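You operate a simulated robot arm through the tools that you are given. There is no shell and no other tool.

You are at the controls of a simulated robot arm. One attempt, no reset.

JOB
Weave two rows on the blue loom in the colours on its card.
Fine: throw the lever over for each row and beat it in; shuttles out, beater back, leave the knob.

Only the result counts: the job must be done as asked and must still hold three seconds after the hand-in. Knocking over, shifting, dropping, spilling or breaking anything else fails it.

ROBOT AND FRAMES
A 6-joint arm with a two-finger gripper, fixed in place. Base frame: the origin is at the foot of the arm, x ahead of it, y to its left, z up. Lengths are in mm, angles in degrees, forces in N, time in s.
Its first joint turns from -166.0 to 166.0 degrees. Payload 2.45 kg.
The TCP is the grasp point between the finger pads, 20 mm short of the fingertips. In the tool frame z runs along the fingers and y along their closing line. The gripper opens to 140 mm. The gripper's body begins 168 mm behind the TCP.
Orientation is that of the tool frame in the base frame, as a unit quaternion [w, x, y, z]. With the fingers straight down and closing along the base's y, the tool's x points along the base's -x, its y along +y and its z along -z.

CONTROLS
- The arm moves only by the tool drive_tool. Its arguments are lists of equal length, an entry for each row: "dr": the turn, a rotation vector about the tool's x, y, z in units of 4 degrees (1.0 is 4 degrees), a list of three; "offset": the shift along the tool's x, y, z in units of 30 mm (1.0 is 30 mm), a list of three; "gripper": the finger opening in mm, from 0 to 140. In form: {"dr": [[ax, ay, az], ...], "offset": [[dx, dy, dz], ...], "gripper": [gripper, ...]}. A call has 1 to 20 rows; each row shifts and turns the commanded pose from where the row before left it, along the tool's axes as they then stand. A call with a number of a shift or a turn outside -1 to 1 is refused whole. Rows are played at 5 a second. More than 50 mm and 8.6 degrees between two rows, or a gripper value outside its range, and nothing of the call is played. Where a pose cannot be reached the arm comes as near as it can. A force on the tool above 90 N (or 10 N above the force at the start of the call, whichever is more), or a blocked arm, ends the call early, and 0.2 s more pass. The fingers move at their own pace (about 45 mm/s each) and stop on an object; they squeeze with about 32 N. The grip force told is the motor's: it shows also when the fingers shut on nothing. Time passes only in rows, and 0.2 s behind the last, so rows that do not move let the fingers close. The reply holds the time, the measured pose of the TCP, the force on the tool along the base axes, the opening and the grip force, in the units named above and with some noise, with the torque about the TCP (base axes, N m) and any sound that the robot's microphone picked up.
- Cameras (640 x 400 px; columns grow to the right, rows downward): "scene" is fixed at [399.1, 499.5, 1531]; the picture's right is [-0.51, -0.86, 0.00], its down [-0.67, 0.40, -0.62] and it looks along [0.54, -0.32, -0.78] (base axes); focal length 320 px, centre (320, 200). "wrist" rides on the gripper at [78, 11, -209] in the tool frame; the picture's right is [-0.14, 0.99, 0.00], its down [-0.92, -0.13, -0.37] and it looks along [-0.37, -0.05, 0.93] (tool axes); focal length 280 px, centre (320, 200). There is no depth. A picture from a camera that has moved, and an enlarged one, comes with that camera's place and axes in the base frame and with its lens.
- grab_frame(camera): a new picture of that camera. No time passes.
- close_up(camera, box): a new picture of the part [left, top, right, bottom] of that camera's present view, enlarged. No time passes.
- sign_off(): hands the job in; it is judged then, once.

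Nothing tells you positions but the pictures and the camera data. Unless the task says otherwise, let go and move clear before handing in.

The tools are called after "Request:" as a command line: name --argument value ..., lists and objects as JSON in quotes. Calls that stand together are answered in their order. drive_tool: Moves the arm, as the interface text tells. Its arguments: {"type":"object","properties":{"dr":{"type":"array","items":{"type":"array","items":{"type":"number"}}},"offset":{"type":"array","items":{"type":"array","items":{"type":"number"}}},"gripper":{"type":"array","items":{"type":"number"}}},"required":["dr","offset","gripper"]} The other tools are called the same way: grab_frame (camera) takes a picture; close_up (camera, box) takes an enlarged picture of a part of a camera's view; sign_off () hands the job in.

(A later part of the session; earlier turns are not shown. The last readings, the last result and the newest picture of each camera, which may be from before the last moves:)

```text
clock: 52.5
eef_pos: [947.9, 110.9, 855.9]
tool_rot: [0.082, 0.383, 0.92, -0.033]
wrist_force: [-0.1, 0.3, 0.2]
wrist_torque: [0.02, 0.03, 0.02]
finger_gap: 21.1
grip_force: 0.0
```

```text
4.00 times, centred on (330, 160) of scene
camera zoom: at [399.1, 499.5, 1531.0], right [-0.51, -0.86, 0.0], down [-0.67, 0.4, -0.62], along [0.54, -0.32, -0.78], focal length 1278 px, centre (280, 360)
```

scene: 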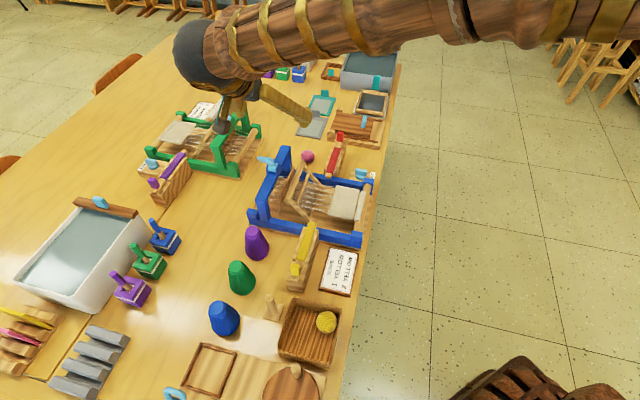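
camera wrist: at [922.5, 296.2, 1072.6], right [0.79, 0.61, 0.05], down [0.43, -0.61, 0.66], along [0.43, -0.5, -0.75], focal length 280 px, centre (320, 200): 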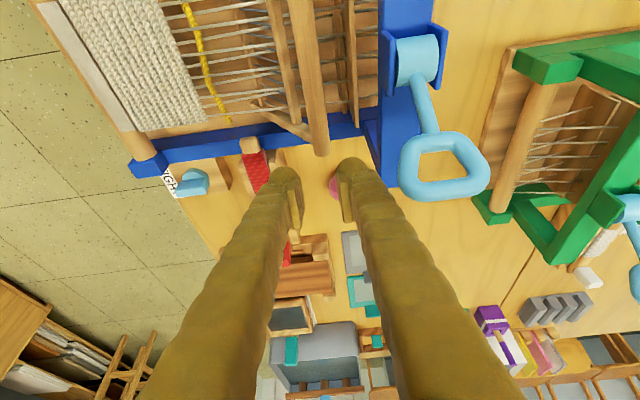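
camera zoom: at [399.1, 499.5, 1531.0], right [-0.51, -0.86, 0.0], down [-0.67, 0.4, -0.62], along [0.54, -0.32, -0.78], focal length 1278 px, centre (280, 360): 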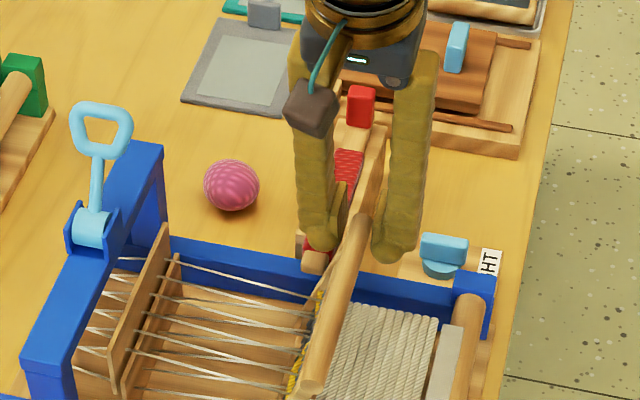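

The beater has tipped past vertical and is coming onto the weft. Continuing forward in small steps until I feel the fell.

Request:
drive_tool --dr '[[0, 0, 0], [0, 0, 0], [0, 0, 0], [0, 0, 0]]' --offset '[[0, -0.2, 0.08], [0, -0.2, 0.1], [0, -0.2, 0.1], [0, -0.15, 0.1]]' --gripper '[21, 21, 21, 21]'

Request:
close_up --camera "wrist" --box '[240, 70, 420, 230]'

Request:
close_up --camera "scene" --box '[260, 130, 400, 230]'

```text
clock: 53.5
eef_pos: [932.5, 93.7, 845.0]
tool_rot: [0.082, 0.383, 0.92, -0.033]
wrist_force: [-0.7, -0.3, -0.8]
wrist_torque: [0.0, -0.01, 0.01]
finger_gap: 21.5
grip_force: 0.1
```

```text
2.50 times, centred on (330, 150) of wrist
camera zoom: at [860.0, 181.4, 1036.7], right [0.8, 0.6, 0.03], down [0.5, -0.69, 0.52], along [0.33, -0.41, -0.85], focal length 701 px, centre (295, 325)
```

zoom: 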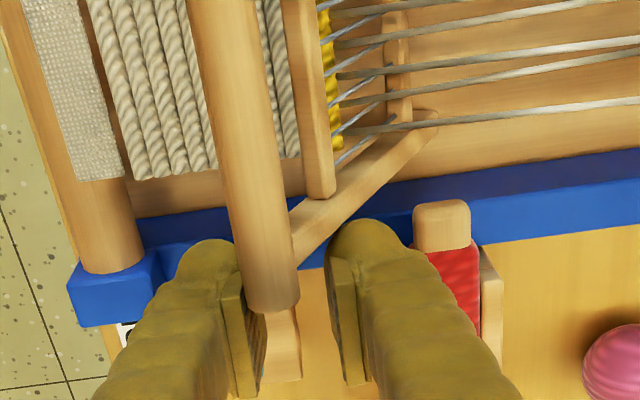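

```text
4.00 times, centred on (330, 180) of scene
camera zoom: at [399.1, 499.5, 1531.0], right [-0.51, -0.86, 0.0], down [-0.67, 0.4, -0.62], along [0.54, -0.32, -0.78], focal length 1278 px, centre (280, 280)
```

zoom: 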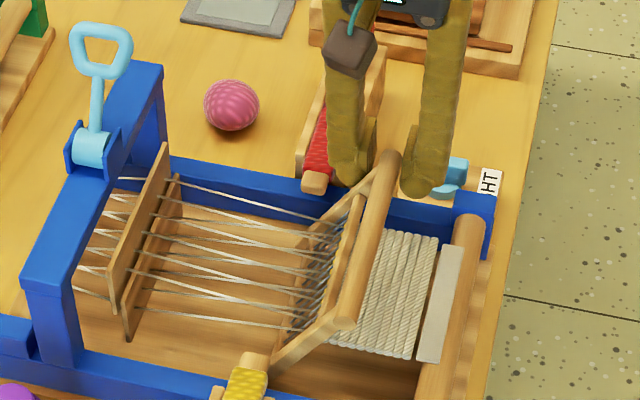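

The weft is now pressed toward the fell. A few more small steps forward until resistance builds.

Request:
drive_tool --dr '[[0, 0, 0], [0, 0, 0], [0, 0, 0]]' --offset '[[0, -0.12, 0.1], [0, -0.12, 0.1], [0, -0.12, 0.1]]' --gripper '[21, 21, 21]'

Request:
close_up --camera "wrist" --box '[240, 70, 420, 230]'

Request:
close_up --camera "scene" --box '[280, 150, 380, 230]'

```text
clock: 54.3
eef_pos: [924.1, 85.2, 836.3]
tool_rot: [0.081, 0.383, 0.92, -0.033]
wrist_force: [0.4, -0.2, 0.0]
wrist_torque: [-0.02, -0.04, 0.02]
finger_gap: 21.1
grip_force: 0.1
```

```text
2.50 times, centred on (330, 150) of wrist
camera zoom: at [851.8, 174.0, 1029.0], right [0.8, 0.6, 0.03], down [0.5, -0.69, 0.52], along [0.33, -0.41, -0.85], focal length 701 px, centre (295, 325)
```

zoom: 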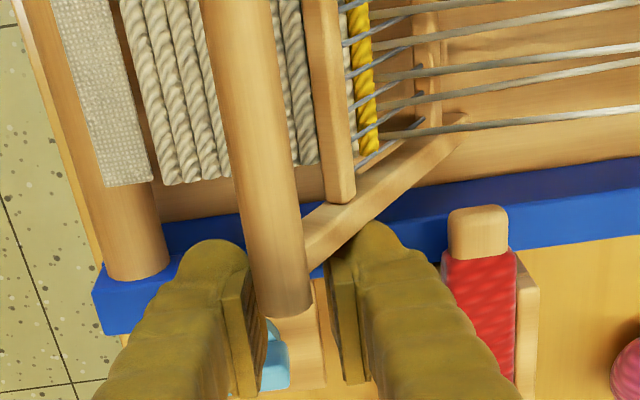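

```text
5.00 times, centred on (330, 190) of scene
camera zoom: at [399.1, 499.5, 1531.0], right [-0.51, -0.86, 0.0], down [-0.67, 0.4, -0.62], along [0.54, -0.32, -0.78], focal length 1597 px, centre (270, 250)
```

zoom: 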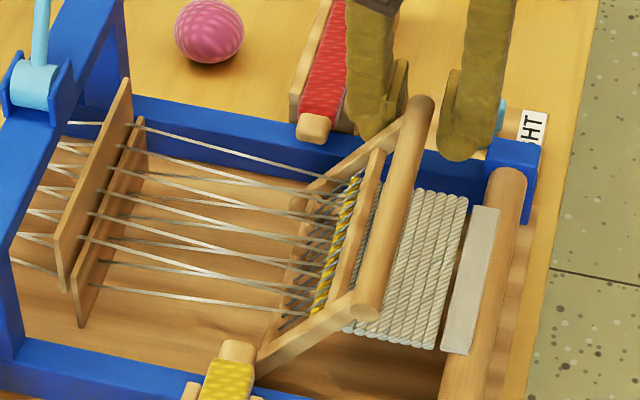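

The yellow row now sits straight against the fell. To make sure it's properly beaten, I'll press gently until I feel resistance.

Request:
drive_tool --dr '[[0, 0, 0], [0, 0, 0], [0, 0, 0]]' --offset '[[0, -0.08, 0.03], [0, -0.08, 0.03], [0, -0.08, 0.03]]' --gripper '[21, 21, 21]'

Request:
drive_tool --dr '[[0, 0, 0], [0, 0, 0], [0, 0, 0]]' --offset '[[0, -0.08, 0.03], [0, -0.08, 0.03], [0, 0, 0]]' --gripper '[21, 21, 21]'

Request:
close_up --camera "wrist" --box '[240, 70, 420, 230]'

```text
clock: 55.1
eef_pos: [920.1, 78.7, 835.4]
tool_rot: [0.082, 0.382, 0.92, -0.032]
wrist_force: [2.9, 7.1, 2.8]
wrist_torque: [-0.11, 0.06, -0.09]
finger_gap: 24.8
grip_force: 3.0
```

```text
clock: 55.9
eef_pos: [917.9, 75.7, 834.3]
tool_rot: [0.081, 0.383, 0.92, -0.032]
wrist_force: [11.5, 19.2, 11.4]
wrist_torque: [-0.12, 0.24, -0.24]
finger_gap: 33.2
grip_force: 8.9
```

```text
2.50 times, centred on (330, 150) of wrist
camera zoom: at [844.8, 164.5, 1025.8], right [0.8, 0.6, 0.03], down [0.5, -0.69, 0.52], along [0.33, -0.4, -0.85], focal length 701 px, centre (295, 325)
```

zoom: 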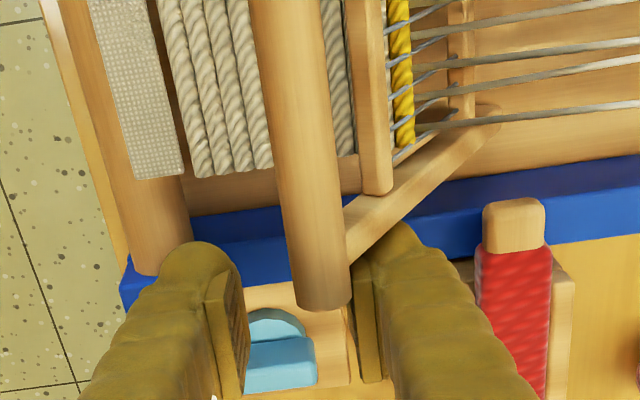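

The beater is at its forward end with about 22 N on it, and the yellow row is tight against the fell. Now I'll bring the beater back up.

Request:
drive_tool --dr '[[0, 0, 0], [0, 0, 0], [0, 0, 0], [0, 0, 0], [0, 0, 0], [0, 0, 0], [0, 0, 0], [0, 0, 0]]' --offset '[[0, 0.417, -0.18], [0, 0.417, -0.18], [0, 0.35, -0.22], [0, 0.35, -0.22], [0, 0.37, -0.17], [0, 0.37, -0.17], [0, 0.35, -0.03], [0, 0.35, -0.03]]' --gripper '[21, 21, 21, 21, 21, 21, 21, 21]'

Request:
close_up --camera "wrist" --box '[200, 50, 420, 250]'

Request:
close_up --camera "scene" --box '[260, 130, 400, 230]'

```text
clock: 57.7
eef_pos: [975.4, 145.9, 866.4]
tool_rot: [0.082, 0.383, 0.92, -0.034]
wrist_force: [0.2, -0.3, 0.8]
wrist_torque: [0.01, 0.01, 0.01]
finger_gap: 21.0
grip_force: 0.0
```

```text
2.00 times, centred on (310, 150) of wrist
camera zoom: at [902.3, 232.8, 1058.0], right [0.8, 0.6, 0.03], down [0.5, -0.69, 0.52], along [0.33, -0.4, -0.85], focal length 561 px, centre (340, 300)
```

zoom: 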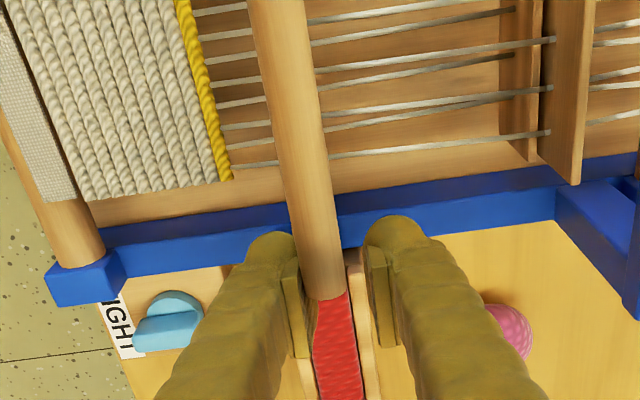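

```text
4.00 times, centred on (330, 180) of scene
camera zoom: at [399.1, 499.5, 1531.0], right [-0.51, -0.86, 0.0], down [-0.67, 0.4, -0.62], along [0.54, -0.32, -0.78], focal length 1278 px, centre (280, 280)
```

zoom: 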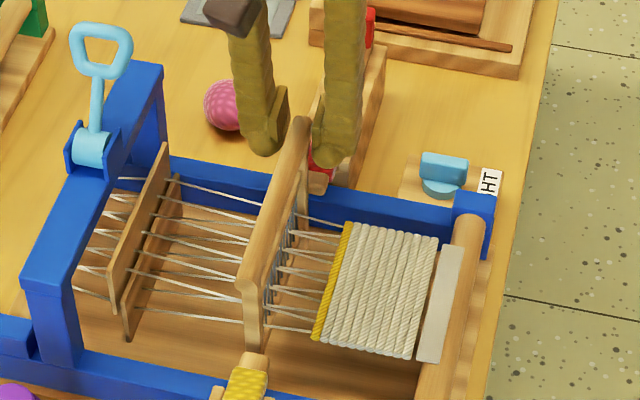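

Row 1 is woven in yellow and neat. Now lowering the beater back to its rest.

Request:
drive_tool --dr '[[0, 0, 0], [0, 0, 0], [0, 0, 0], [0, 0, 0], [0, 0, 0], [0, 0, 0], [0, 0, 0]]' --offset '[[0, 0.35, -0.03], [0, 0.35, 0.03], [0, 0.35, 0.13], [0, 0.35, 0.13], [0, 0.35, 0.15], [0, 0.35, 0.15], [0, 0, 0]]' --gripper '[21, 21, 21, 21, 21, 21, 21]'

Request:
close_up --camera "wrist" --box '[240, 90, 420, 250]'

Request:
close_up --camera "scene" --box '[240, 110, 380, 210]'

```text
clock: 59.3
eef_pos: [1021.6, 187.7, 851.1]
tool_rot: [0.082, 0.382, 0.92, -0.033]
wrist_force: [1.2, -1.1, -0.6]
wrist_torque: [-0.06, -0.01, 0.06]
finger_gap: 21.8
grip_force: 0.5
```

```text
2.50 times, centred on (330, 170) of wrist
camera zoom: at [948.5, 275.5, 1043.1], right [0.8, 0.6, 0.03], down [0.5, -0.69, 0.52], along [0.33, -0.4, -0.85], focal length 701 px, centre (295, 275)
```

zoom: 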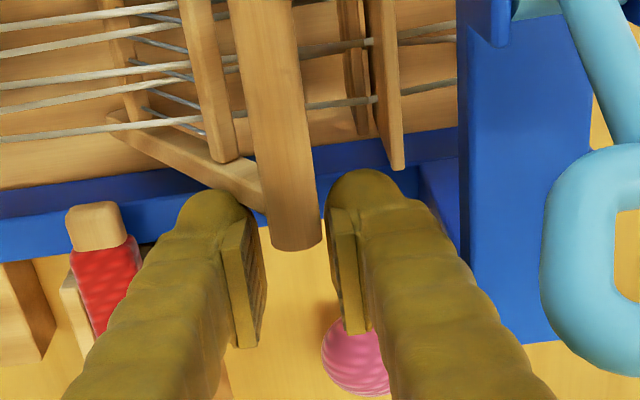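

```text
4.00 times, centred on (310, 160) of scene
camera zoom: at [399.1, 499.5, 1531.0], right [-0.51, -0.86, 0.0], down [-0.67, 0.4, -0.62], along [0.54, -0.32, -0.78], focal length 1278 px, centre (360, 360)
```

zoom: 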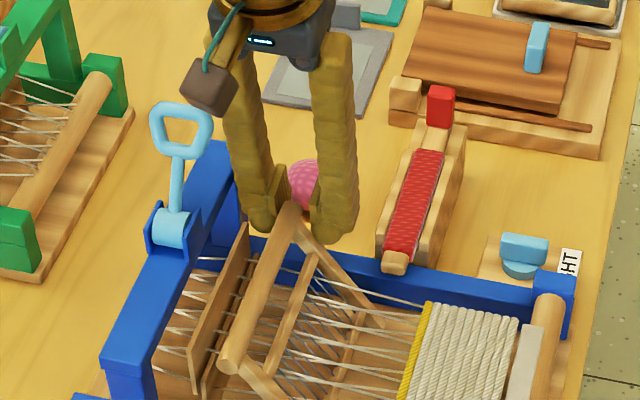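

The beater is back at rest. I'll open, rise clear, re-tilt to 40° and move to a pre-grasp pose at the lever for the second throw.

Request:
drive_tool --dr '[[0, 0, 0], [0, 0, 0], [0, 0, 0], [0, 0, 0], [0, 0, 0], [0, 0, 0], [0, 0, 0], [0, 0, 0], [0, 0, 0]]' --offset '[[0, 0, 0], [0, 0, 0], [-0.15, 0, -0.854], [-0.15, 0, -0.854], [-0.15, 0, -0.854], [-0.15, 0, -0.854], [-0.15, 0, -0.854], [-0.15, 0, -0.854], [-0.15, 0, -0.854]]' --gripper '[28, 28, 28, 28, 28, 28, 28, 28, 28]'

Request:
close_up --camera "scene" --box '[230, 110, 390, 230]'

```text
clock: 61.3
eef_pos: [1021.3, 184.9, 1032.6]
tool_rot: [0.082, 0.383, 0.919, -0.033]
wrist_force: [-0.8, -0.6, -0.9]
wrist_torque: [-0.01, 0.01, 0.01]
finger_gap: 27.9
grip_force: 0.1
```

```text
3.33 times, centred on (310, 170) of scene
camera zoom: at [399.1, 499.5, 1531.0], right [-0.51, -0.86, 0.0], down [-0.67, 0.4, -0.62], along [0.54, -0.32, -0.78], focal length 1065 px, centre (353, 300)
```

zoom: 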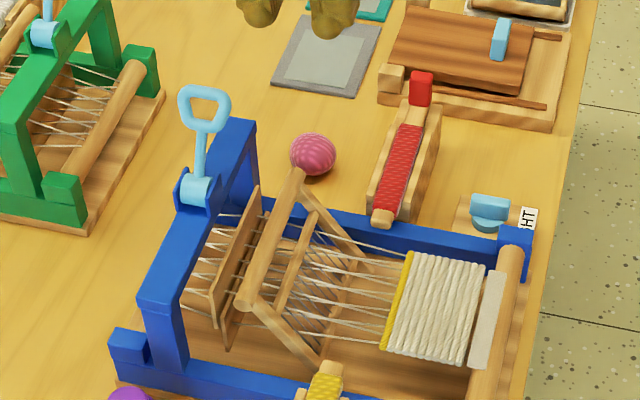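

Beater at rest, one yellow row in the cloth. Re-tilting and moving to the lever.

Request:
drive_tool --dr '[[0, -0.9375, 0], [0, -0.9375, 0], [0, -0.9375, 0], [0, -0.9375, 0], [0, -0.9375, 0], [0, -0.9375, 0], [0, -0.9375, 0], [0, -0.9375, 0], [0, 0, 0], [0, 0, 0], [0, 0, 0], [0, 0, 0], [0, 0, 0]]' --offset '[[0, 0, 0], [0, 0, 0], [0, 0, 0], [0, 0, 0], [0, 0, 0], [0, 0, 0], [0, 0, 0], [0, 0, 0], [0.757, 0.542, -0.498], [0.757, 0.542, -0.498], [0.757, 0.542, -0.498], [0.757, 0.542, -0.498], [0, 0, 0]]' --gripper '[28, 28, 28, 28, 28, 40, 60, 80, 80, 80, 80, 80, 80]'

Request:
grab_frame --camera "wrist"

Request:
close_up --camera "wrist" --box '[250, 80, 390, 220]'

```text
clock: 64.1
eef_pos: [992.2, 309.0, 1017.9]
tool_rot: [0.317, 0.361, 0.867, -0.13]
wrist_force: [0.5, -0.3, -1.0]
wrist_torque: [0.01, -0.01, 0.03]
finger_gap: 80.0
grip_force: 0.2
```

```text
taken
camera wrist: at [862.0, 454.7, 1127.2], right [0.78, 0.62, 0.09], down [0.24, -0.42, 0.87], along [0.58, -0.66, -0.48], focal length 280 px, centre (320, 200)
```

wrist: 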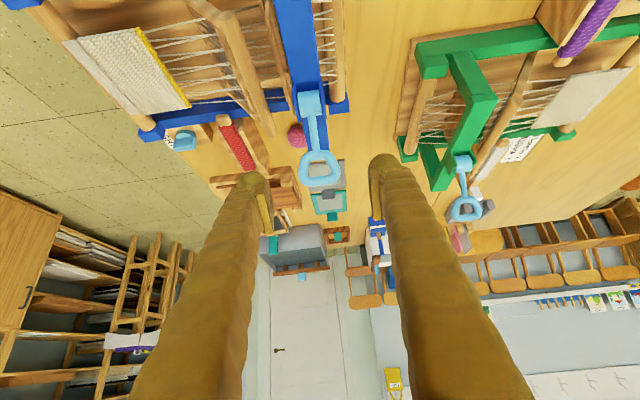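

```text
2.86 times, centred on (320, 150) of wrist
camera zoom: at [862.0, 454.7, 1127.2], right [0.78, 0.62, 0.09], down [0.24, -0.42, 0.87], along [0.58, -0.66, -0.48], focal length 801 px, centre (320, 343)
```

zoom: 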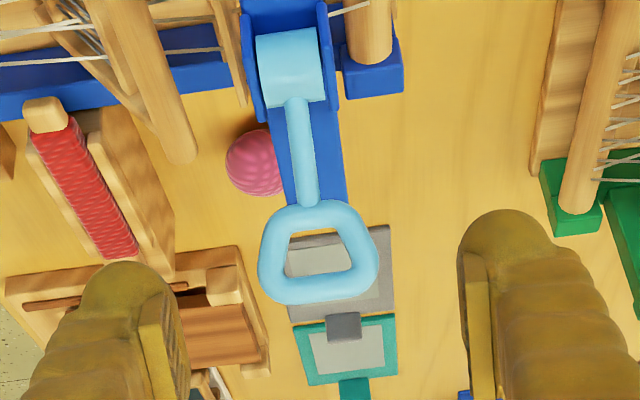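

The ring is centred and about 80 mm ahead along the fingers. Advancing and closing on it.

Request:
drive_tool --dr '[[0, 0, 0], [0, 0, 0], [0, 0, 0], [0, 0, 0], [0, 0, 0], [0, 0, 0], [0, 0, 0], [0, 0, 0]]' --offset '[[0, 0, 0.667], [0, 0, 0.667], [0, 0, 0.667], [0, 0, 0.667], [0, 0, 0], [0, 0, 0], [0, 0, 0], [0, 0, 0]]' --gripper '[75, 70, 70, 70, 70, 30, 30, 30]'

Request:
close_up --camera "wrist" --box '[240, 100, 400, 240]'

```text
clock: 65.9
eef_pos: [1028.7, 270.4, 959.0]
tool_rot: [0.317, 0.361, 0.867, -0.131]
wrist_force: [-19.5, -11.9, 1.2]
wrist_torque: [0.2, -0.05, -0.16]
finger_gap: 41.9
grip_force: 31.4
```

```text
2.86 times, centred on (320, 170) of wrist
camera zoom: at [899.2, 416.0, 1068.3], right [0.78, 0.62, 0.09], down [0.24, -0.42, 0.87], along [0.58, -0.66, -0.48], focal length 801 px, centre (320, 286)
```

zoom: 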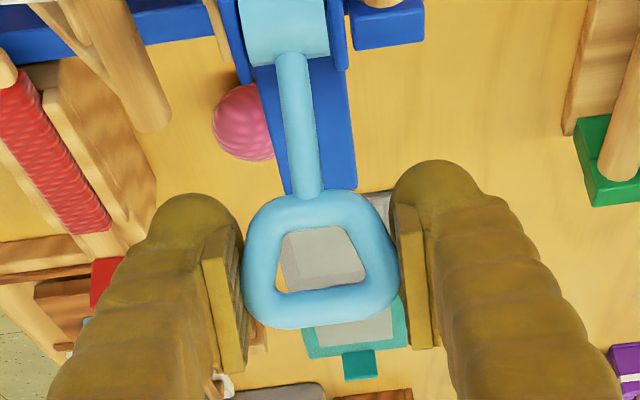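

Ring gripped at 42 mm. Swinging the lever back toward the yellow side, first half of the arc.

Request:
drive_tool --dr '[[0, 0, 0], [0, 0, 0], [0, 0, 0], [0, 0, 0], [0, 0, 0]]' --offset '[[0, -0.055, 0], [0.097, 0, -0.325], [0.154, 0, -0.278], [0.219, 0, -0.284], [0.228, 0, -0.221]]' --gripper '[30, 30, 30, 30, 30]'

Request:
close_up --camera "wrist" --box '[240, 100, 400, 240]'

Request:
close_up --camera "scene" --box '[225, 130, 325, 195]'

```text
clock: 67.1
eef_pos: [1002.0, 296.1, 971.6]
tool_rot: [0.318, 0.362, 0.867, -0.13]
wrist_force: [14.6, -7.6, 2.7]
wrist_torque: [-0.84, -0.82, 0.01]
finger_gap: 42.5
grip_force: 45.0
```

```text
2.86 times, centred on (320, 170) of wrist
camera zoom: at [871.9, 441.9, 1081.9], right [0.78, 0.62, 0.09], down [0.23, -0.42, 0.87], along [0.59, -0.66, -0.48], focal length 801 px, centre (320, 286)
```

zoom: 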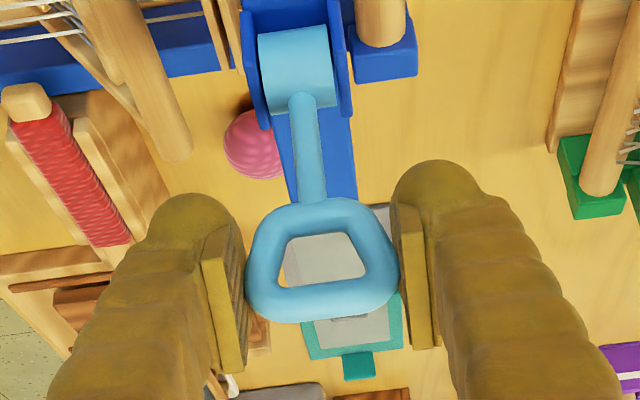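

```text
6.15 times, centred on (275, 162) of scene
camera zoom: at [399.1, 499.5, 1531.0], right [-0.51, -0.86, 0.0], down [-0.67, 0.4, -0.62], along [0.54, -0.32, -0.78], focal length 1966 px, centre (597, 431)
```

zoom: 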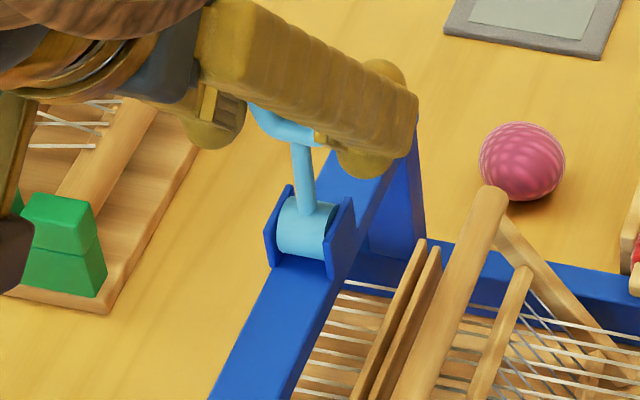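

The lever is upright and the heddle boards are level. Completing the arc to the yellow side.

Request:
drive_tool --dr '[[0, 0, 0], [0, 0, 0], [0, 0, 0], [0, 0, 0], [0, 0, 0]]' --offset '[[0.258, 0, -0.186], [0.317, 0, -0.166], [0.3, 0, -0.104], [0.334, 0, -0.063], [0, 0, 0]]' --gripper '[30, 30, 30, 30, 30]'

Request:
close_up --camera "wrist" --box '[240, 100, 400, 240]'

Request:
close_up --camera "scene" --box '[225, 130, 325, 195]'

```text
clock: 68.3
eef_pos: [973.8, 324.0, 962.1]
tool_rot: [0.317, 0.362, 0.867, -0.129]
wrist_force: [15.1, 14.2, 28.1]
wrist_torque: [-0.93, -0.74, 0.13]
finger_gap: 41.7
grip_force: 44.4
```

```text
2.86 times, centred on (320, 170) of wrist
camera zoom: at [844.0, 469.6, 1072.0], right [0.78, 0.62, 0.09], down [0.24, -0.42, 0.87], along [0.59, -0.66, -0.48], focal length 801 px, centre (320, 286)
```

zoom: 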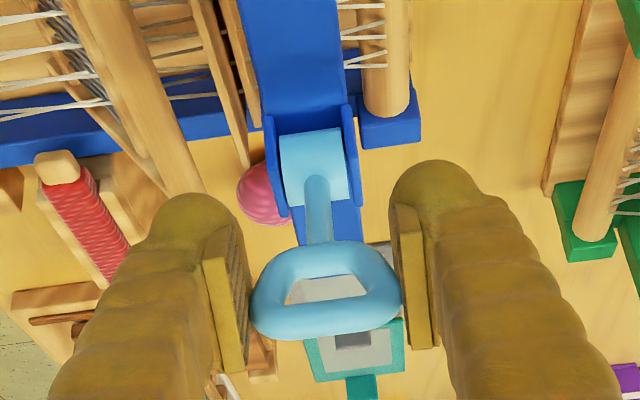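

```text
6.15 times, centred on (275, 162) of scene
camera zoom: at [399.1, 499.5, 1531.0], right [-0.51, -0.86, 0.0], down [-0.67, 0.4, -0.62], along [0.54, -0.32, -0.78], focal length 1966 px, centre (597, 431)
```

zoom: 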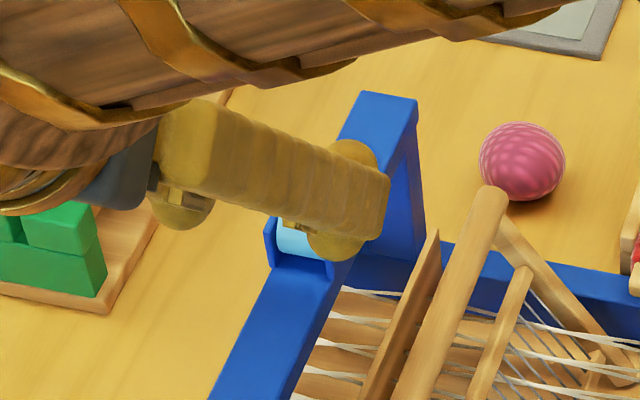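

Compared with the starting picture the lever needs a few more degrees. Continuing along the tangent toward its yellow-side stop.

Request:
drive_tool --dr '[[0, 0, 0], [0, 0, 0], [0, 0, 0]]' --offset '[[0.15, 0, -0.05], [0.15, 0, -0.05], [0, 0, 0]]' --gripper '[30, 30, 30]'

Request:
drive_tool --dr '[[0, 0, 0], [0, 0, 0], [0, 0, 0]]' --offset '[[0.13, 0, -0.02], [0.13, 0, -0.02], [0, 0, 0]]' --gripper '[30, 30, 30]'

Request:
close_up --camera "wrist" --box '[240, 100, 400, 240]'

```text
clock: 69.1
eef_pos: [969.1, 329.4, 957.1]
tool_rot: [0.317, 0.361, 0.867, -0.13]
wrist_force: [23.9, 22.5, 23.8]
wrist_torque: [-1.07, -0.71, 0.18]
finger_gap: 41.8
grip_force: 45.3
```

```text
clock: 69.9
eef_pos: [963.4, 334.3, 952.7]
tool_rot: [0.317, 0.362, 0.867, -0.13]
wrist_force: [59.2, 7.3, 25.2]
wrist_torque: [-0.45, 0.06, -0.05]
finger_gap: 41.7
grip_force: 45.1
```

```text
2.86 times, centred on (320, 170) of wrist
camera zoom: at [834.5, 479.5, 1062.4], right [0.78, 0.62, 0.09], down [0.24, -0.42, 0.87], along [0.58, -0.66, -0.48], focal length 801 px, centre (320, 286)
```

zoom: 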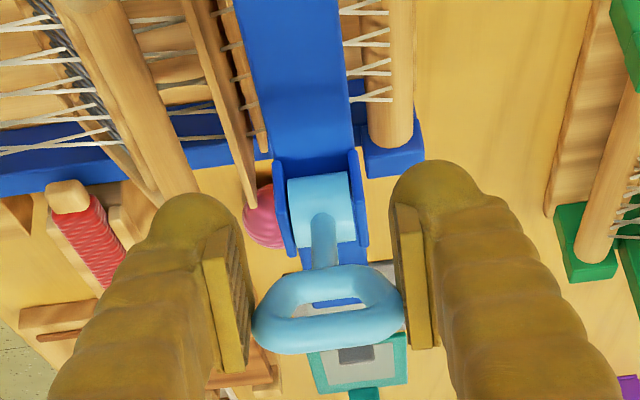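

The tangential force rose to about 45 N, so the lever is at its yellow-side stop. Releasing and checking against the starting picture.

Request:
drive_tool --dr '[[0, 0, 0], [0, 0, 0], [0, 0, 0], [0, 0, 0], [0, 0, 0], [0, 0, 0], [0, 0, 0], [0, 0, 0]]' --offset '[[0, 0, 0], [0, 0, 0], [0, 0, 0], [0, 0, -0.9], [0, 0, -0.9], [0, 0, -0.9], [0, 0, -0.9], [0, 0, 0]]' --gripper '[80, 80, 80, 80, 80, 80, 80, 80]'

Request:
grab_frame --camera "wrist"

Request:
close_up --camera "scene" --box '[245, 140, 325, 190]'

```text
clock: 71.7
eef_pos: [916.9, 382.2, 1035.1]
tool_rot: [0.317, 0.362, 0.867, -0.131]
wrist_force: [-0.9, -0.3, -0.7]
wrist_torque: [0.02, 0.02, -0.02]
finger_gap: 79.8
grip_force: 0.0
```

```text
taken
camera wrist: at [786.2, 528.7, 1144.6], right [0.78, 0.62, 0.09], down [0.24, -0.42, 0.87], along [0.58, -0.66, -0.48], focal length 280 px, centre (320, 200)
```

wrist: 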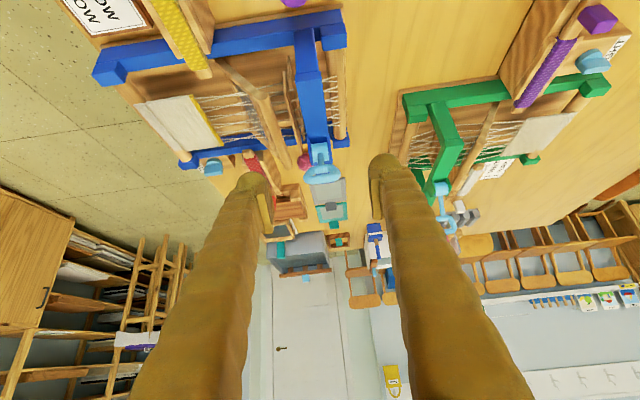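

```text
8.00 times, centred on (285, 165) of scene
camera zoom: at [399.1, 499.5, 1531.0], right [-0.51, -0.86, 0.0], down [-0.67, 0.4, -0.62], along [0.54, -0.32, -0.78], focal length 2556 px, centre (600, 480)
```

zoom: 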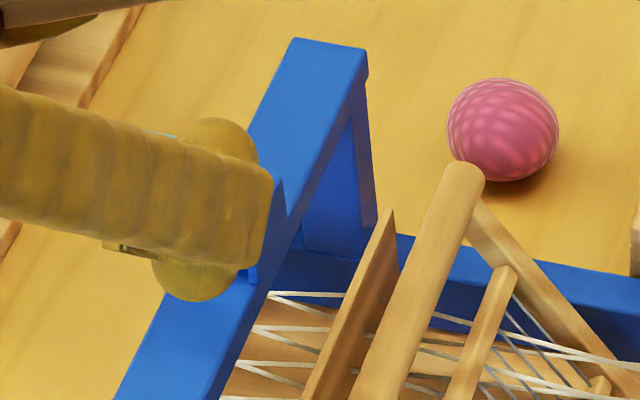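

The heddle boards and beater line up exactly with the starting picture, so the lever is fully on the yellow side. Now back to the yellow shuttle for the second pick.

Request:
drive_tool --dr '[[0, 0, 0], [0, 0, 0], [0, 0, 0], [0, 0, 0], [0, 0, 0], [0, 1, 0], [0, 1, 0], [0, 1, 0], [0, 1, 0], [0, 1, 0], [0, 1, 0], [0, 1, 0], [0, 1, 0], [0, 1, 0], [0, 1, 0], [0, 0, 0]]' --offset '[[0.89, -0.924, -0.225], [0.89, -0.924, -0.225], [0.89, -0.924, -0.225], [0.89, -0.924, -0.225], [0.89, -0.924, -0.225], [0, 0, 0], [0, 0, 0], [0, 0, 0], [0, 0, 0], [0, 0, 0], [0, 0, 0], [0, 0, 0], [0, 0, 0], [0, 0, 0], [0, 0, 0], [0, 0, 0]]' --gripper '[80, 80, 60, 60, 60, 60, 60, 60, 60, 60, 60, 60, 60, 60, 60, 60]'

Request:
close_up --camera "wrist" --box '[280, 120, 360, 180]'

Request:
close_up --camera "scene" --box '[230, 130, 390, 250]'

```text
clock: 75.1
eef_pos: [728.4, 374.4, 974.9]
tool_rot: [0.002, 0.384, 0.923, 0.001]
wrist_force: [-0.3, 0.5, -0.8]
wrist_torque: [-0.02, 0.01, 0.0]
finger_gap: 59.9
grip_force: 0.1
```

```text
6.67 times, centred on (320, 150) of wrist
camera zoom: at [680.5, 437.6, 1183.8], right [0.8, 0.6, 0.0], down [0.56, -0.74, 0.37], along [0.22, -0.29, -0.93], focal length 1869 px, centre (320, 533)
```

zoom: 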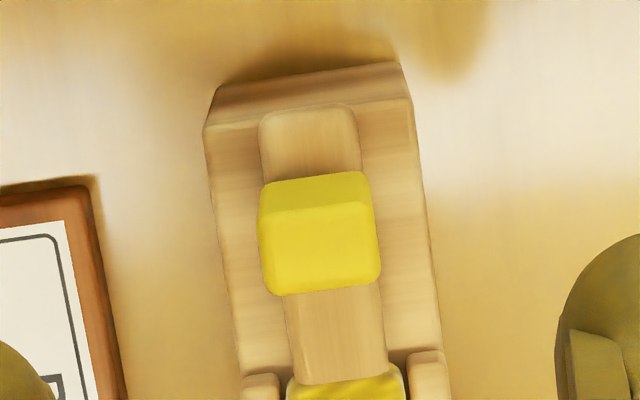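

```text
3.33 times, centred on (310, 190) of scene
camera zoom: at [399.1, 499.5, 1531.0], right [-0.51, -0.86, 0.0], down [-0.67, 0.4, -0.62], along [0.54, -0.32, -0.78], focal length 1065 px, centre (353, 233)
```

zoom: 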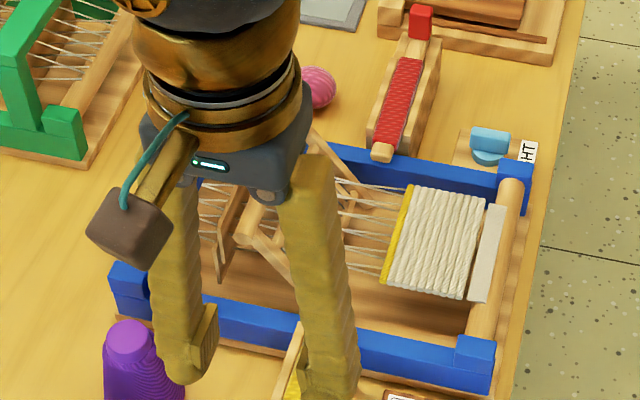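

The knob is within 2 mm of the grasp line. Descending and gripping it.

Request:
drive_tool --dr '[[0, 0, 0], [0, 0, 0], [0, 0, 0], [0, 0, 0], [0, 0, 0], [0, 0, 0], [0, 0, 0], [0, 0, 0], [0, 0, 0]]' --offset '[[-0.06, 0, 0.9], [0, 0, 0.9], [0, 0, 0.9], [0, 0, 0.9], [0, 0, 0.5], [0, 0, 0.44], [0, 0, 0], [0, 0, 0], [0, 0, 0]]' --gripper '[60, 60, 60, 60, 60, 60, 10, 10, 10]'

Request:
close_up --camera "wrist" --box '[260, 140, 380, 230]'

```text
clock: 77.1
eef_pos: [730.0, 373.5, 837.5]
tool_rot: [0.001, 0.384, 0.923, 0.0]
wrist_force: [-6.0, -5.6, 1.7]
wrist_torque: [-0.05, 0.03, 0.06]
finger_gap: 21.5
grip_force: 24.8
```

```text
4.44 times, centred on (320, 185) of wrist
camera zoom: at [682.4, 436.2, 1046.7], right [0.8, 0.6, 0.0], down [0.56, -0.74, 0.37], along [0.22, -0.29, -0.93], focal length 1246 px, centre (320, 267)
```

zoom: 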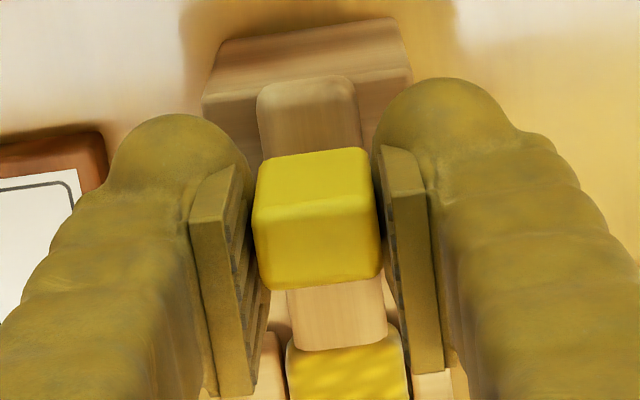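

Gripped with little side load. Sliding the shuttle in for the second pick.

Request:
drive_tool --dr '[[0, 0, 0], [0, 0, 0], [0, 0, 0], [0, 0, 0], [0, 0, 0]]' --offset '[[0, -0.015, 0], [-0.4, 0, 0], [-0.4, 0, 0], [-0.4, 0, 0], [-0.4, 0, 0]]' --gripper '[10, 10, 10, 10, 10]'

Request:
drive_tool --dr '[[0, 0, 0], [0, 0, 0], [0, 0, 0], [0, 0, 0], [0, 0, 0]]' --offset '[[-0.4, 0, 0], [-0.4, 0, 0], [-0.4, 0, 0], [-0.4, 0, 0], [-0.4, 0, 0]]' --gripper '[10, 10, 10, 10, 10]'

Request:
close_up --camera "wrist" --box '[270, 200, 400, 400]'

```text
clock: 78.3
eef_pos: [764.0, 339.1, 837.9]
tool_rot: [0.002, 0.385, 0.923, 0.001]
wrist_force: [-6.8, -7.6, -11.5]
wrist_torque: [-0.09, 0.03, 0.05]
finger_gap: 21.1
grip_force: 44.8
```

```text
clock: 79.5
eef_pos: [807.6, 296.5, 838.1]
tool_rot: [0.001, 0.384, 0.923, 0.001]
wrist_force: [21.9, 22.8, -20.8]
wrist_torque: [0.08, -0.3, -0.01]
finger_gap: 21.0
grip_force: 44.7
```

```text
2.00 times, centred on (335, 300) of wrist
camera zoom: at [757.6, 360.1, 1046.7], right [0.8, 0.6, 0.0], down [0.56, -0.74, 0.37], along [0.23, -0.29, -0.93], focal length 561 px, centre (290, 0)
```

zoom: 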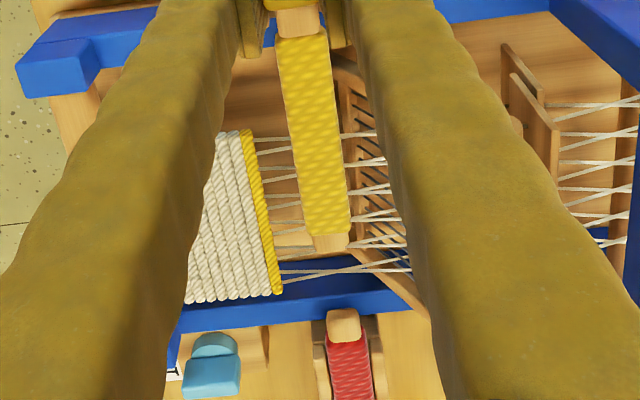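

Travel is 109 mm; correcting the small side and vertical loads and finishing the pass.

Request:
drive_tool --dr '[[0, 0, 0], [0, 0, 0], [0, 0, 0], [0, 0, 0], [0, 0, 0]]' --offset '[[0, 0.06, 0.04], [-0.3, 0, 0], [-0.3, 0, 0], [-0.3, 0, 0], [-0.22, 0, 0]]' --gripper '[10, 10, 10, 10, 10]'

Request:
close_up --camera "wrist" --box '[270, 200, 400, 400]'

```text
clock: 80.7
eef_pos: [827.7, 273.9, 838.3]
tool_rot: [-0.001, 0.384, 0.923, -0.001]
wrist_force: [-48.5, -5.4, 16.1]
wrist_torque: [-0.15, 0.5, 0.18]
finger_gap: 21.2
grip_force: 44.3
```

```text
2.00 times, centred on (335, 300) of wrist
camera zoom: at [781.0, 338.6, 1046.8], right [0.8, 0.6, 0.0], down [0.56, -0.74, 0.37], along [0.22, -0.29, -0.93], focal length 561 px, centre (290, 0)
```

zoom: 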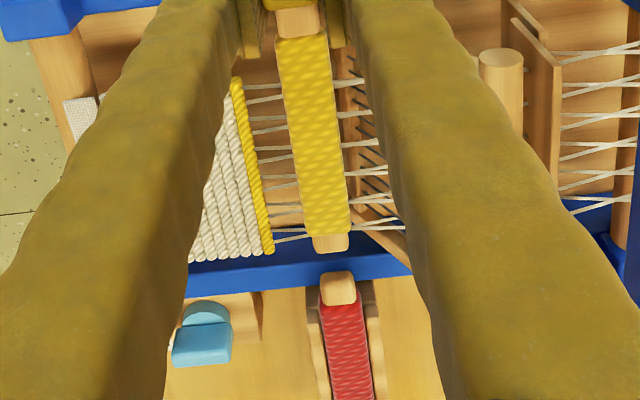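

The shuttle has hit its far stop again at the same place. Drawing it back out.

Request:
drive_tool --dr '[[0, 0, 0], [0, 0, 0], [0, 0, 0], [0, 0, 0], [0, 0, 0]]' --offset '[[0.3, -0.06, 0.0], [0.5, 0, 0], [0.5, 0, 0], [0.5, 0, 0], [0.5, 0, 0]]' --gripper '[10, 10, 10, 10, 10]'

Request:
drive_tool --dr '[[0, 0, 0], [0, 0, 0], [0, 0, 0], [0, 0, 0], [0, 0, 0]]' --offset '[[0.5, 0, 0], [0.5, 0, 0], [0.5, 0, 0], [0.5, 0, 0], [0.4, 0, 0]]' --gripper '[10, 10, 10, 10, 10]'

Request:
grab_frame --camera "wrist"

```text
clock: 81.9
eef_pos: [781.2, 321.8, 838.5]
tool_rot: [0.003, 0.385, 0.923, 0.002]
wrist_force: [-12.0, -12.5, 37.7]
wrist_torque: [-0.05, 0.26, 0.21]
finger_gap: 21.2
grip_force: 44.7
```

```text
clock: 83.1
eef_pos: [729.6, 372.8, 837.6]
tool_rot: [0.002, 0.384, 0.923, 0.001]
wrist_force: [-5.1, -6.5, 41.9]
wrist_torque: [-0.03, 0.17, 0.21]
finger_gap: 20.8
grip_force: 44.6
```

```text
taken
camera wrist: at [682.0, 435.9, 1045.8], right [0.8, 0.6, 0.0], down [0.56, -0.74, 0.37], along [0.22, -0.29, -0.93], focal length 280 px, centre (320, 200)
```

wrist: 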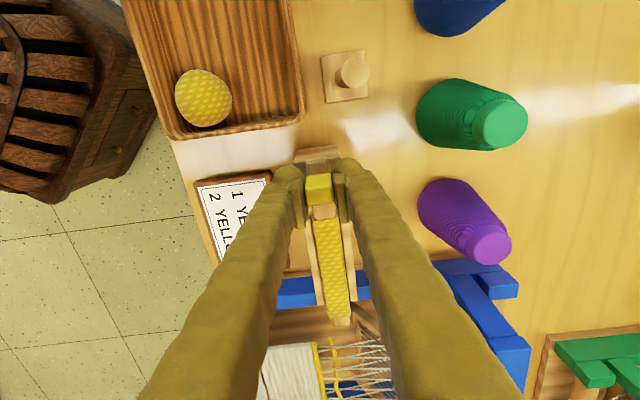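

The second yellow pick is laid and the shuttle is home. Releasing, rising, and moving above the beater's red end again.

Request:
drive_tool --dr '[[0, 0, 0], [0, 0, 0], [0, 0, 0], [0, 0, 0], [0, 0, 0], [0, 0, 0], [0, 0, 0], [0, 0, 0], [0, 0, 0]]' --offset '[[0, 0, -0.04], [0, 0, 0], [0, 0, 0], [0, 0, -0.8], [0, 0, -1], [0, 0, -1], [0, 0, -1], [0, 0, -1], [0, 0, -1]]' --gripper '[60, 60, 60, 60, 60, 60, 60, 60, 60]'

Request:
grab_frame --camera "wrist"

Request:
close_up --camera "scene" --box '[230, 130, 390, 280]'

```text
clock: 85.1
eef_pos: [724.8, 372.0, 1011.8]
tool_rot: [0.001, 0.384, 0.923, 0.001]
wrist_force: [-1.2, 0.7, 0.1]
wrist_torque: [0.01, -0.01, 0.01]
finger_gap: 60.2
grip_force: 0.3
```

```text
taken
camera wrist: at [677.4, 435.5, 1220.9], right [0.8, 0.6, 0.0], down [0.56, -0.74, 0.37], along [0.22, -0.29, -0.93], focal length 280 px, centre (320, 200)
```

wrist: 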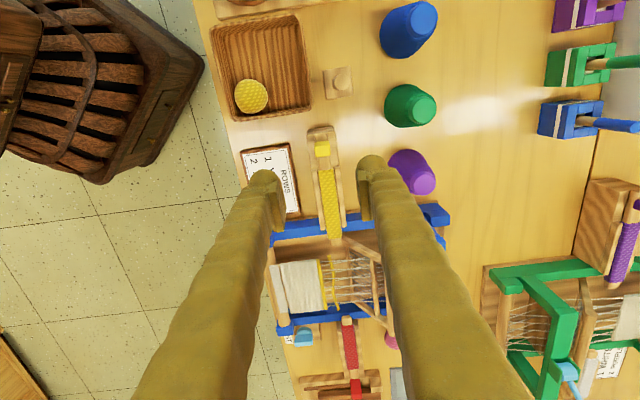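

```text
2.67 times, centred on (310, 205) of scene
camera zoom: at [399.1, 499.5, 1531.0], right [-0.51, -0.86, 0.0], down [-0.67, 0.4, -0.62], along [0.54, -0.32, -0.78], focal length 852 px, centre (347, 187)
```

zoom: 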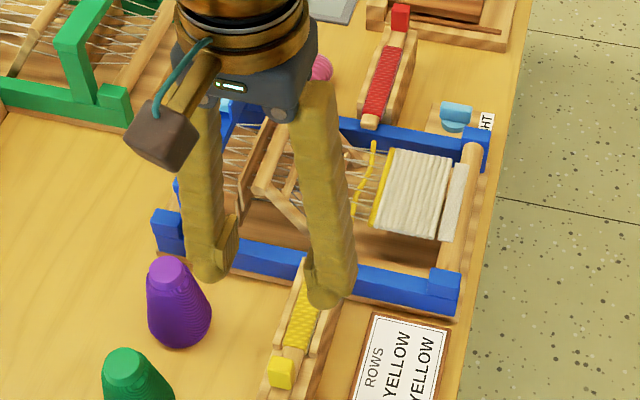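

Second yellow pick is across the shed and the shuttle is parked. Moving high over to the handle's red end, with 10° tilt as before.

Request:
drive_tool --dr '[[0, -0.833, 0], [0, -0.833, 0], [0, -0.833, 0], [0, 0, 0], [0, 0, 0], [0, 0, 0], [0, 0, 0], [0, 0, 0], [0, 0, 0], [0, 0, 0], [0, 0, 0], [0, 0, 0], [0, 0, 0], [0, 0, 0], [0, 0, 0], [0, 0, 0]]' --offset '[[0, 0, -0.3], [0, 0, -0.3], [0, 0, -0.2], [-0.946, 0.225, 0.17], [-0.946, 0.225, 0.17], [-0.946, 0.225, 0.17], [-0.946, 0.225, 0.17], [-0.946, 0.225, 0.17], [-0.946, 0.225, 0.17], [-0.946, 0.225, 0.17], [-0.946, 0.225, 0.17], [-0.946, 0.225, 0.17], [-0.946, 0.225, 0.17], [-0.946, 0.225, 0.17], [-0.946, 0.225, 0.17], [0, 0, 0]]' --gripper '[60, 50, 40, 28, 28, 28, 28, 28, 28, 28, 28, 28, 28, 28, 28, 28]'

Request:
grab_frame --camera "wrist"

Request:
close_up --camera "scene" --box '[230, 110, 390, 230]'

```text
clock: 88.5
eef_pos: [1031.7, 188.4, 1036.0]
tool_rot: [0.081, 0.383, 0.92, -0.033]
wrist_force: [-1.6, 0.1, 0.2]
wrist_torque: [-0.01, -0.04, -0.02]
finger_gap: 28.2
grip_force: 0.1
```

```text
taken
camera wrist: at [958.5, 275.7, 1228.4], right [0.8, 0.6, 0.03], down [0.5, -0.69, 0.52], along [0.33, -0.4, -0.85], focal length 280 px, centre (320, 200)
```

wrist: 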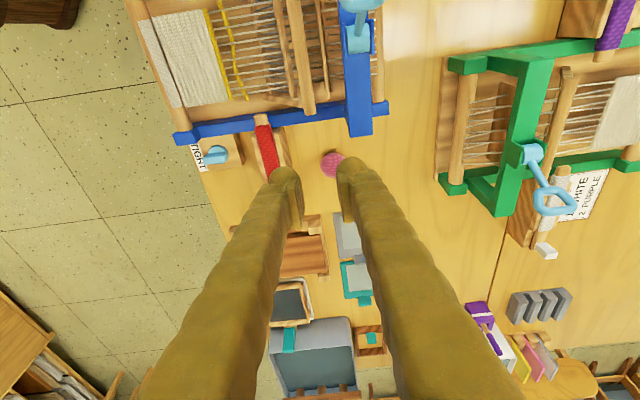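

```text
3.33 times, centred on (310, 170) of scene
camera zoom: at [399.1, 499.5, 1531.0], right [-0.51, -0.86, 0.0], down [-0.67, 0.4, -0.62], along [0.54, -0.32, -0.78], focal length 1065 px, centre (353, 300)
```

zoom: 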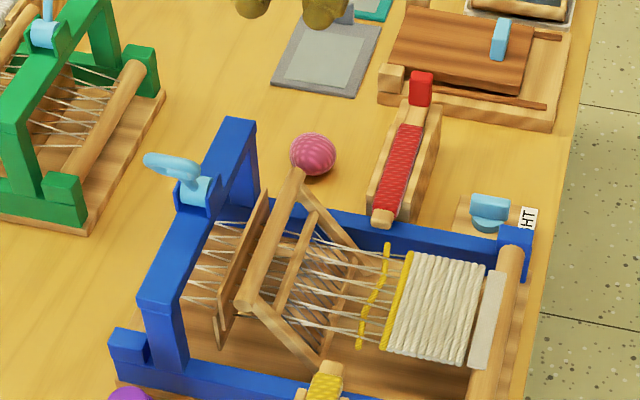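

The lever is back in its starting position, and the second pick lies ready. The near heddle board is now the raised one, so I'll check its end against my finger path before descending.

Request:
drive_tool --dr '[[0, 0, 0], [0, 0, 0], [0, 0, 0], [0, 0, 0], [0, 0, 0], [0, 0, 0]]' --offset '[[0.16, -0.12, 0.8], [0.16, -0.12, 0.8], [0.16, 0, 0.8], [0.16, 0, 0.8], [0.16, 0, 0.8], [0, 0, 0]]' --gripper '[28, 28, 28, 28, 28, 28]'

Request:
close_up --camera "wrist" --box '[260, 90, 420, 230]'

```text
clock: 89.9
eef_pos: [1022.5, 182.2, 914.2]
tool_rot: [0.082, 0.384, 0.919, -0.034]
wrist_force: [-0.1, 0.0, 0.5]
wrist_torque: [-0.02, -0.02, 0.02]
finger_gap: 28.4
grip_force: 0.0
```

```text
2.86 times, centred on (340, 160) of wrist
camera zoom: at [950.2, 271.3, 1106.3], right [0.8, 0.6, 0.03], down [0.5, -0.69, 0.52], along [0.33, -0.4, -0.85], focal length 801 px, centre (263, 314)
```

zoom: 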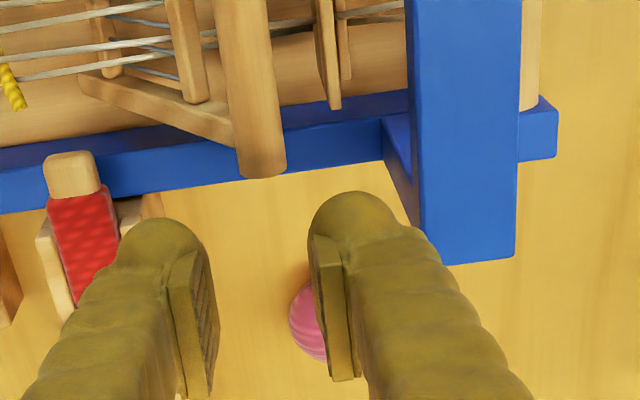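

Clearance to the raised board looks like about 7 mm, and the handle is centred within 2–3 mm. Descending over the handle end with a small correction.

Request:
drive_tool --dr '[[0, 0, 0], [0, 0, 0], [0, 0, 0], [0, 0, 0]]' --offset '[[0.14, 0.09, 0.677], [0.14, 0, 0.677], [0.14, 0, 0.677], [0, 0, 0]]' --gripper '[28, 28, 28, 28]'

Request:
close_up --camera "wrist" --box '[260, 110, 420, 250]'

Request:
close_up --camera "scene" --box '[240, 110, 380, 210]'

```text
clock: 90.9
eef_pos: [1027.2, 186.1, 852.1]
tool_rot: [0.082, 0.382, 0.92, -0.032]
wrist_force: [-0.3, -0.1, 0.0]
wrist_torque: [0.04, 0.01, 0.0]
finger_gap: 28.0
grip_force: 0.1
```

```text
2.86 times, centred on (340, 180) of wrist
camera zoom: at [953.7, 274.1, 1043.4], right [0.8, 0.6, 0.03], down [0.5, -0.69, 0.52], along [0.33, -0.4, -0.85], focal length 801 px, centre (263, 257)
```

zoom: 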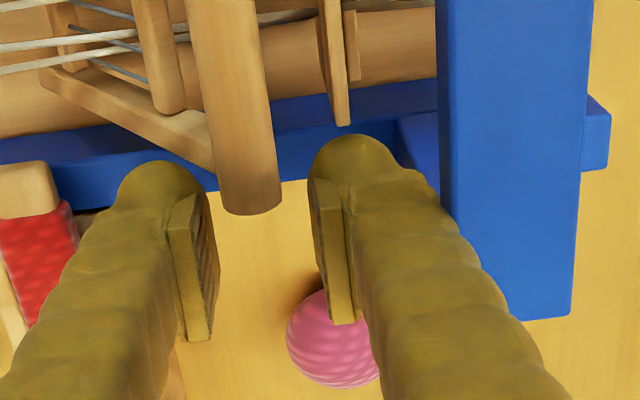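

```text
4.00 times, centred on (310, 160) of scene
camera zoom: at [399.1, 499.5, 1531.0], right [-0.51, -0.86, 0.0], down [-0.67, 0.4, -0.62], along [0.54, -0.32, -0.78], focal length 1278 px, centre (360, 360)
```

zoom: 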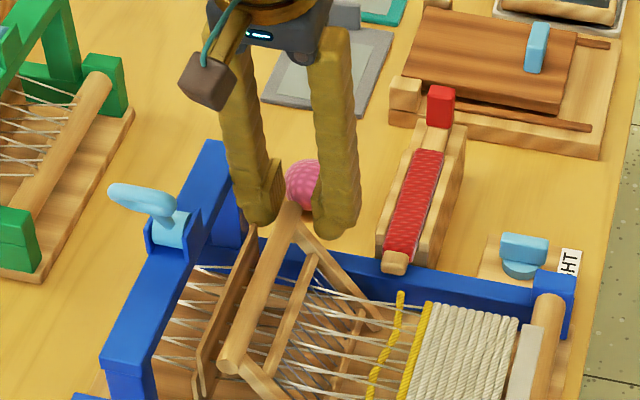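

The handle is between the fingers again. Repeating the beat: close the cage and swing up to vertical.

Request:
drive_tool --dr '[[0, 0, 0], [0, 0, 0], [0, 0, 0], [0, 0, 0], [0, 0, 0], [0, 0, 0], [0, 0, 0], [0, 0, 0]]' --offset '[[0, -0.05, 0], [0, 0, 0], [0, -0.4, -0.1], [0, -0.4, -0.1], [0, -0.4, -0.1], [0, -0.4, -0.1], [0, -0.4, -0.05], [0, -0.3, 0]]' --gripper '[21, 21, 21, 21, 21, 21, 21, 21]'

Request:
close_up --camera "wrist" --box '[240, 90, 420, 250]'

Request:
close_up --camera "scene" --box '[240, 110, 380, 210]'

```text
clock: 92.7
eef_pos: [975.4, 136.7, 864.5]
tool_rot: [0.082, 0.383, 0.919, -0.032]
wrist_force: [0.3, -0.1, 0.4]
wrist_torque: [0.0, 0.0, 0.0]
finger_gap: 21.1
grip_force: 0.1
```

```text
2.50 times, centred on (330, 170) of wrist
camera zoom: at [900.7, 225.3, 1057.3], right [0.8, 0.6, 0.03], down [0.5, -0.69, 0.52], along [0.33, -0.4, -0.85], focal length 701 px, centre (295, 275)
```

zoom: 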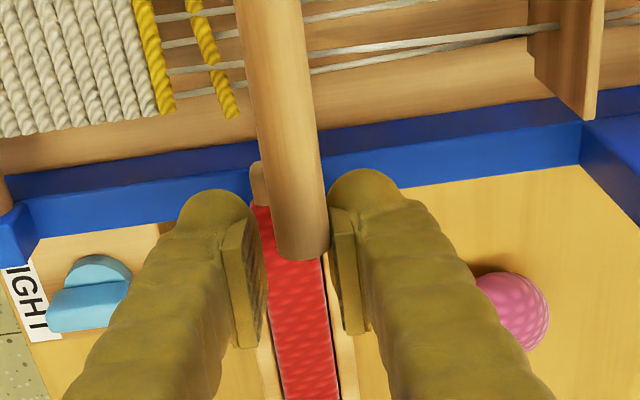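

```text
4.00 times, centred on (310, 160) of scene
camera zoom: at [399.1, 499.5, 1531.0], right [-0.51, -0.86, 0.0], down [-0.67, 0.4, -0.62], along [0.54, -0.32, -0.78], focal length 1278 px, centre (360, 360)
```

zoom: 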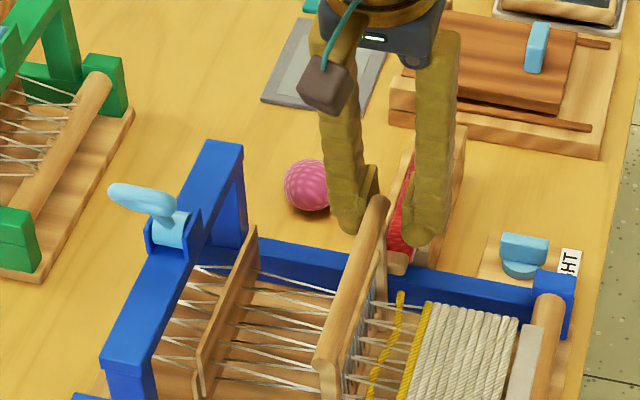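

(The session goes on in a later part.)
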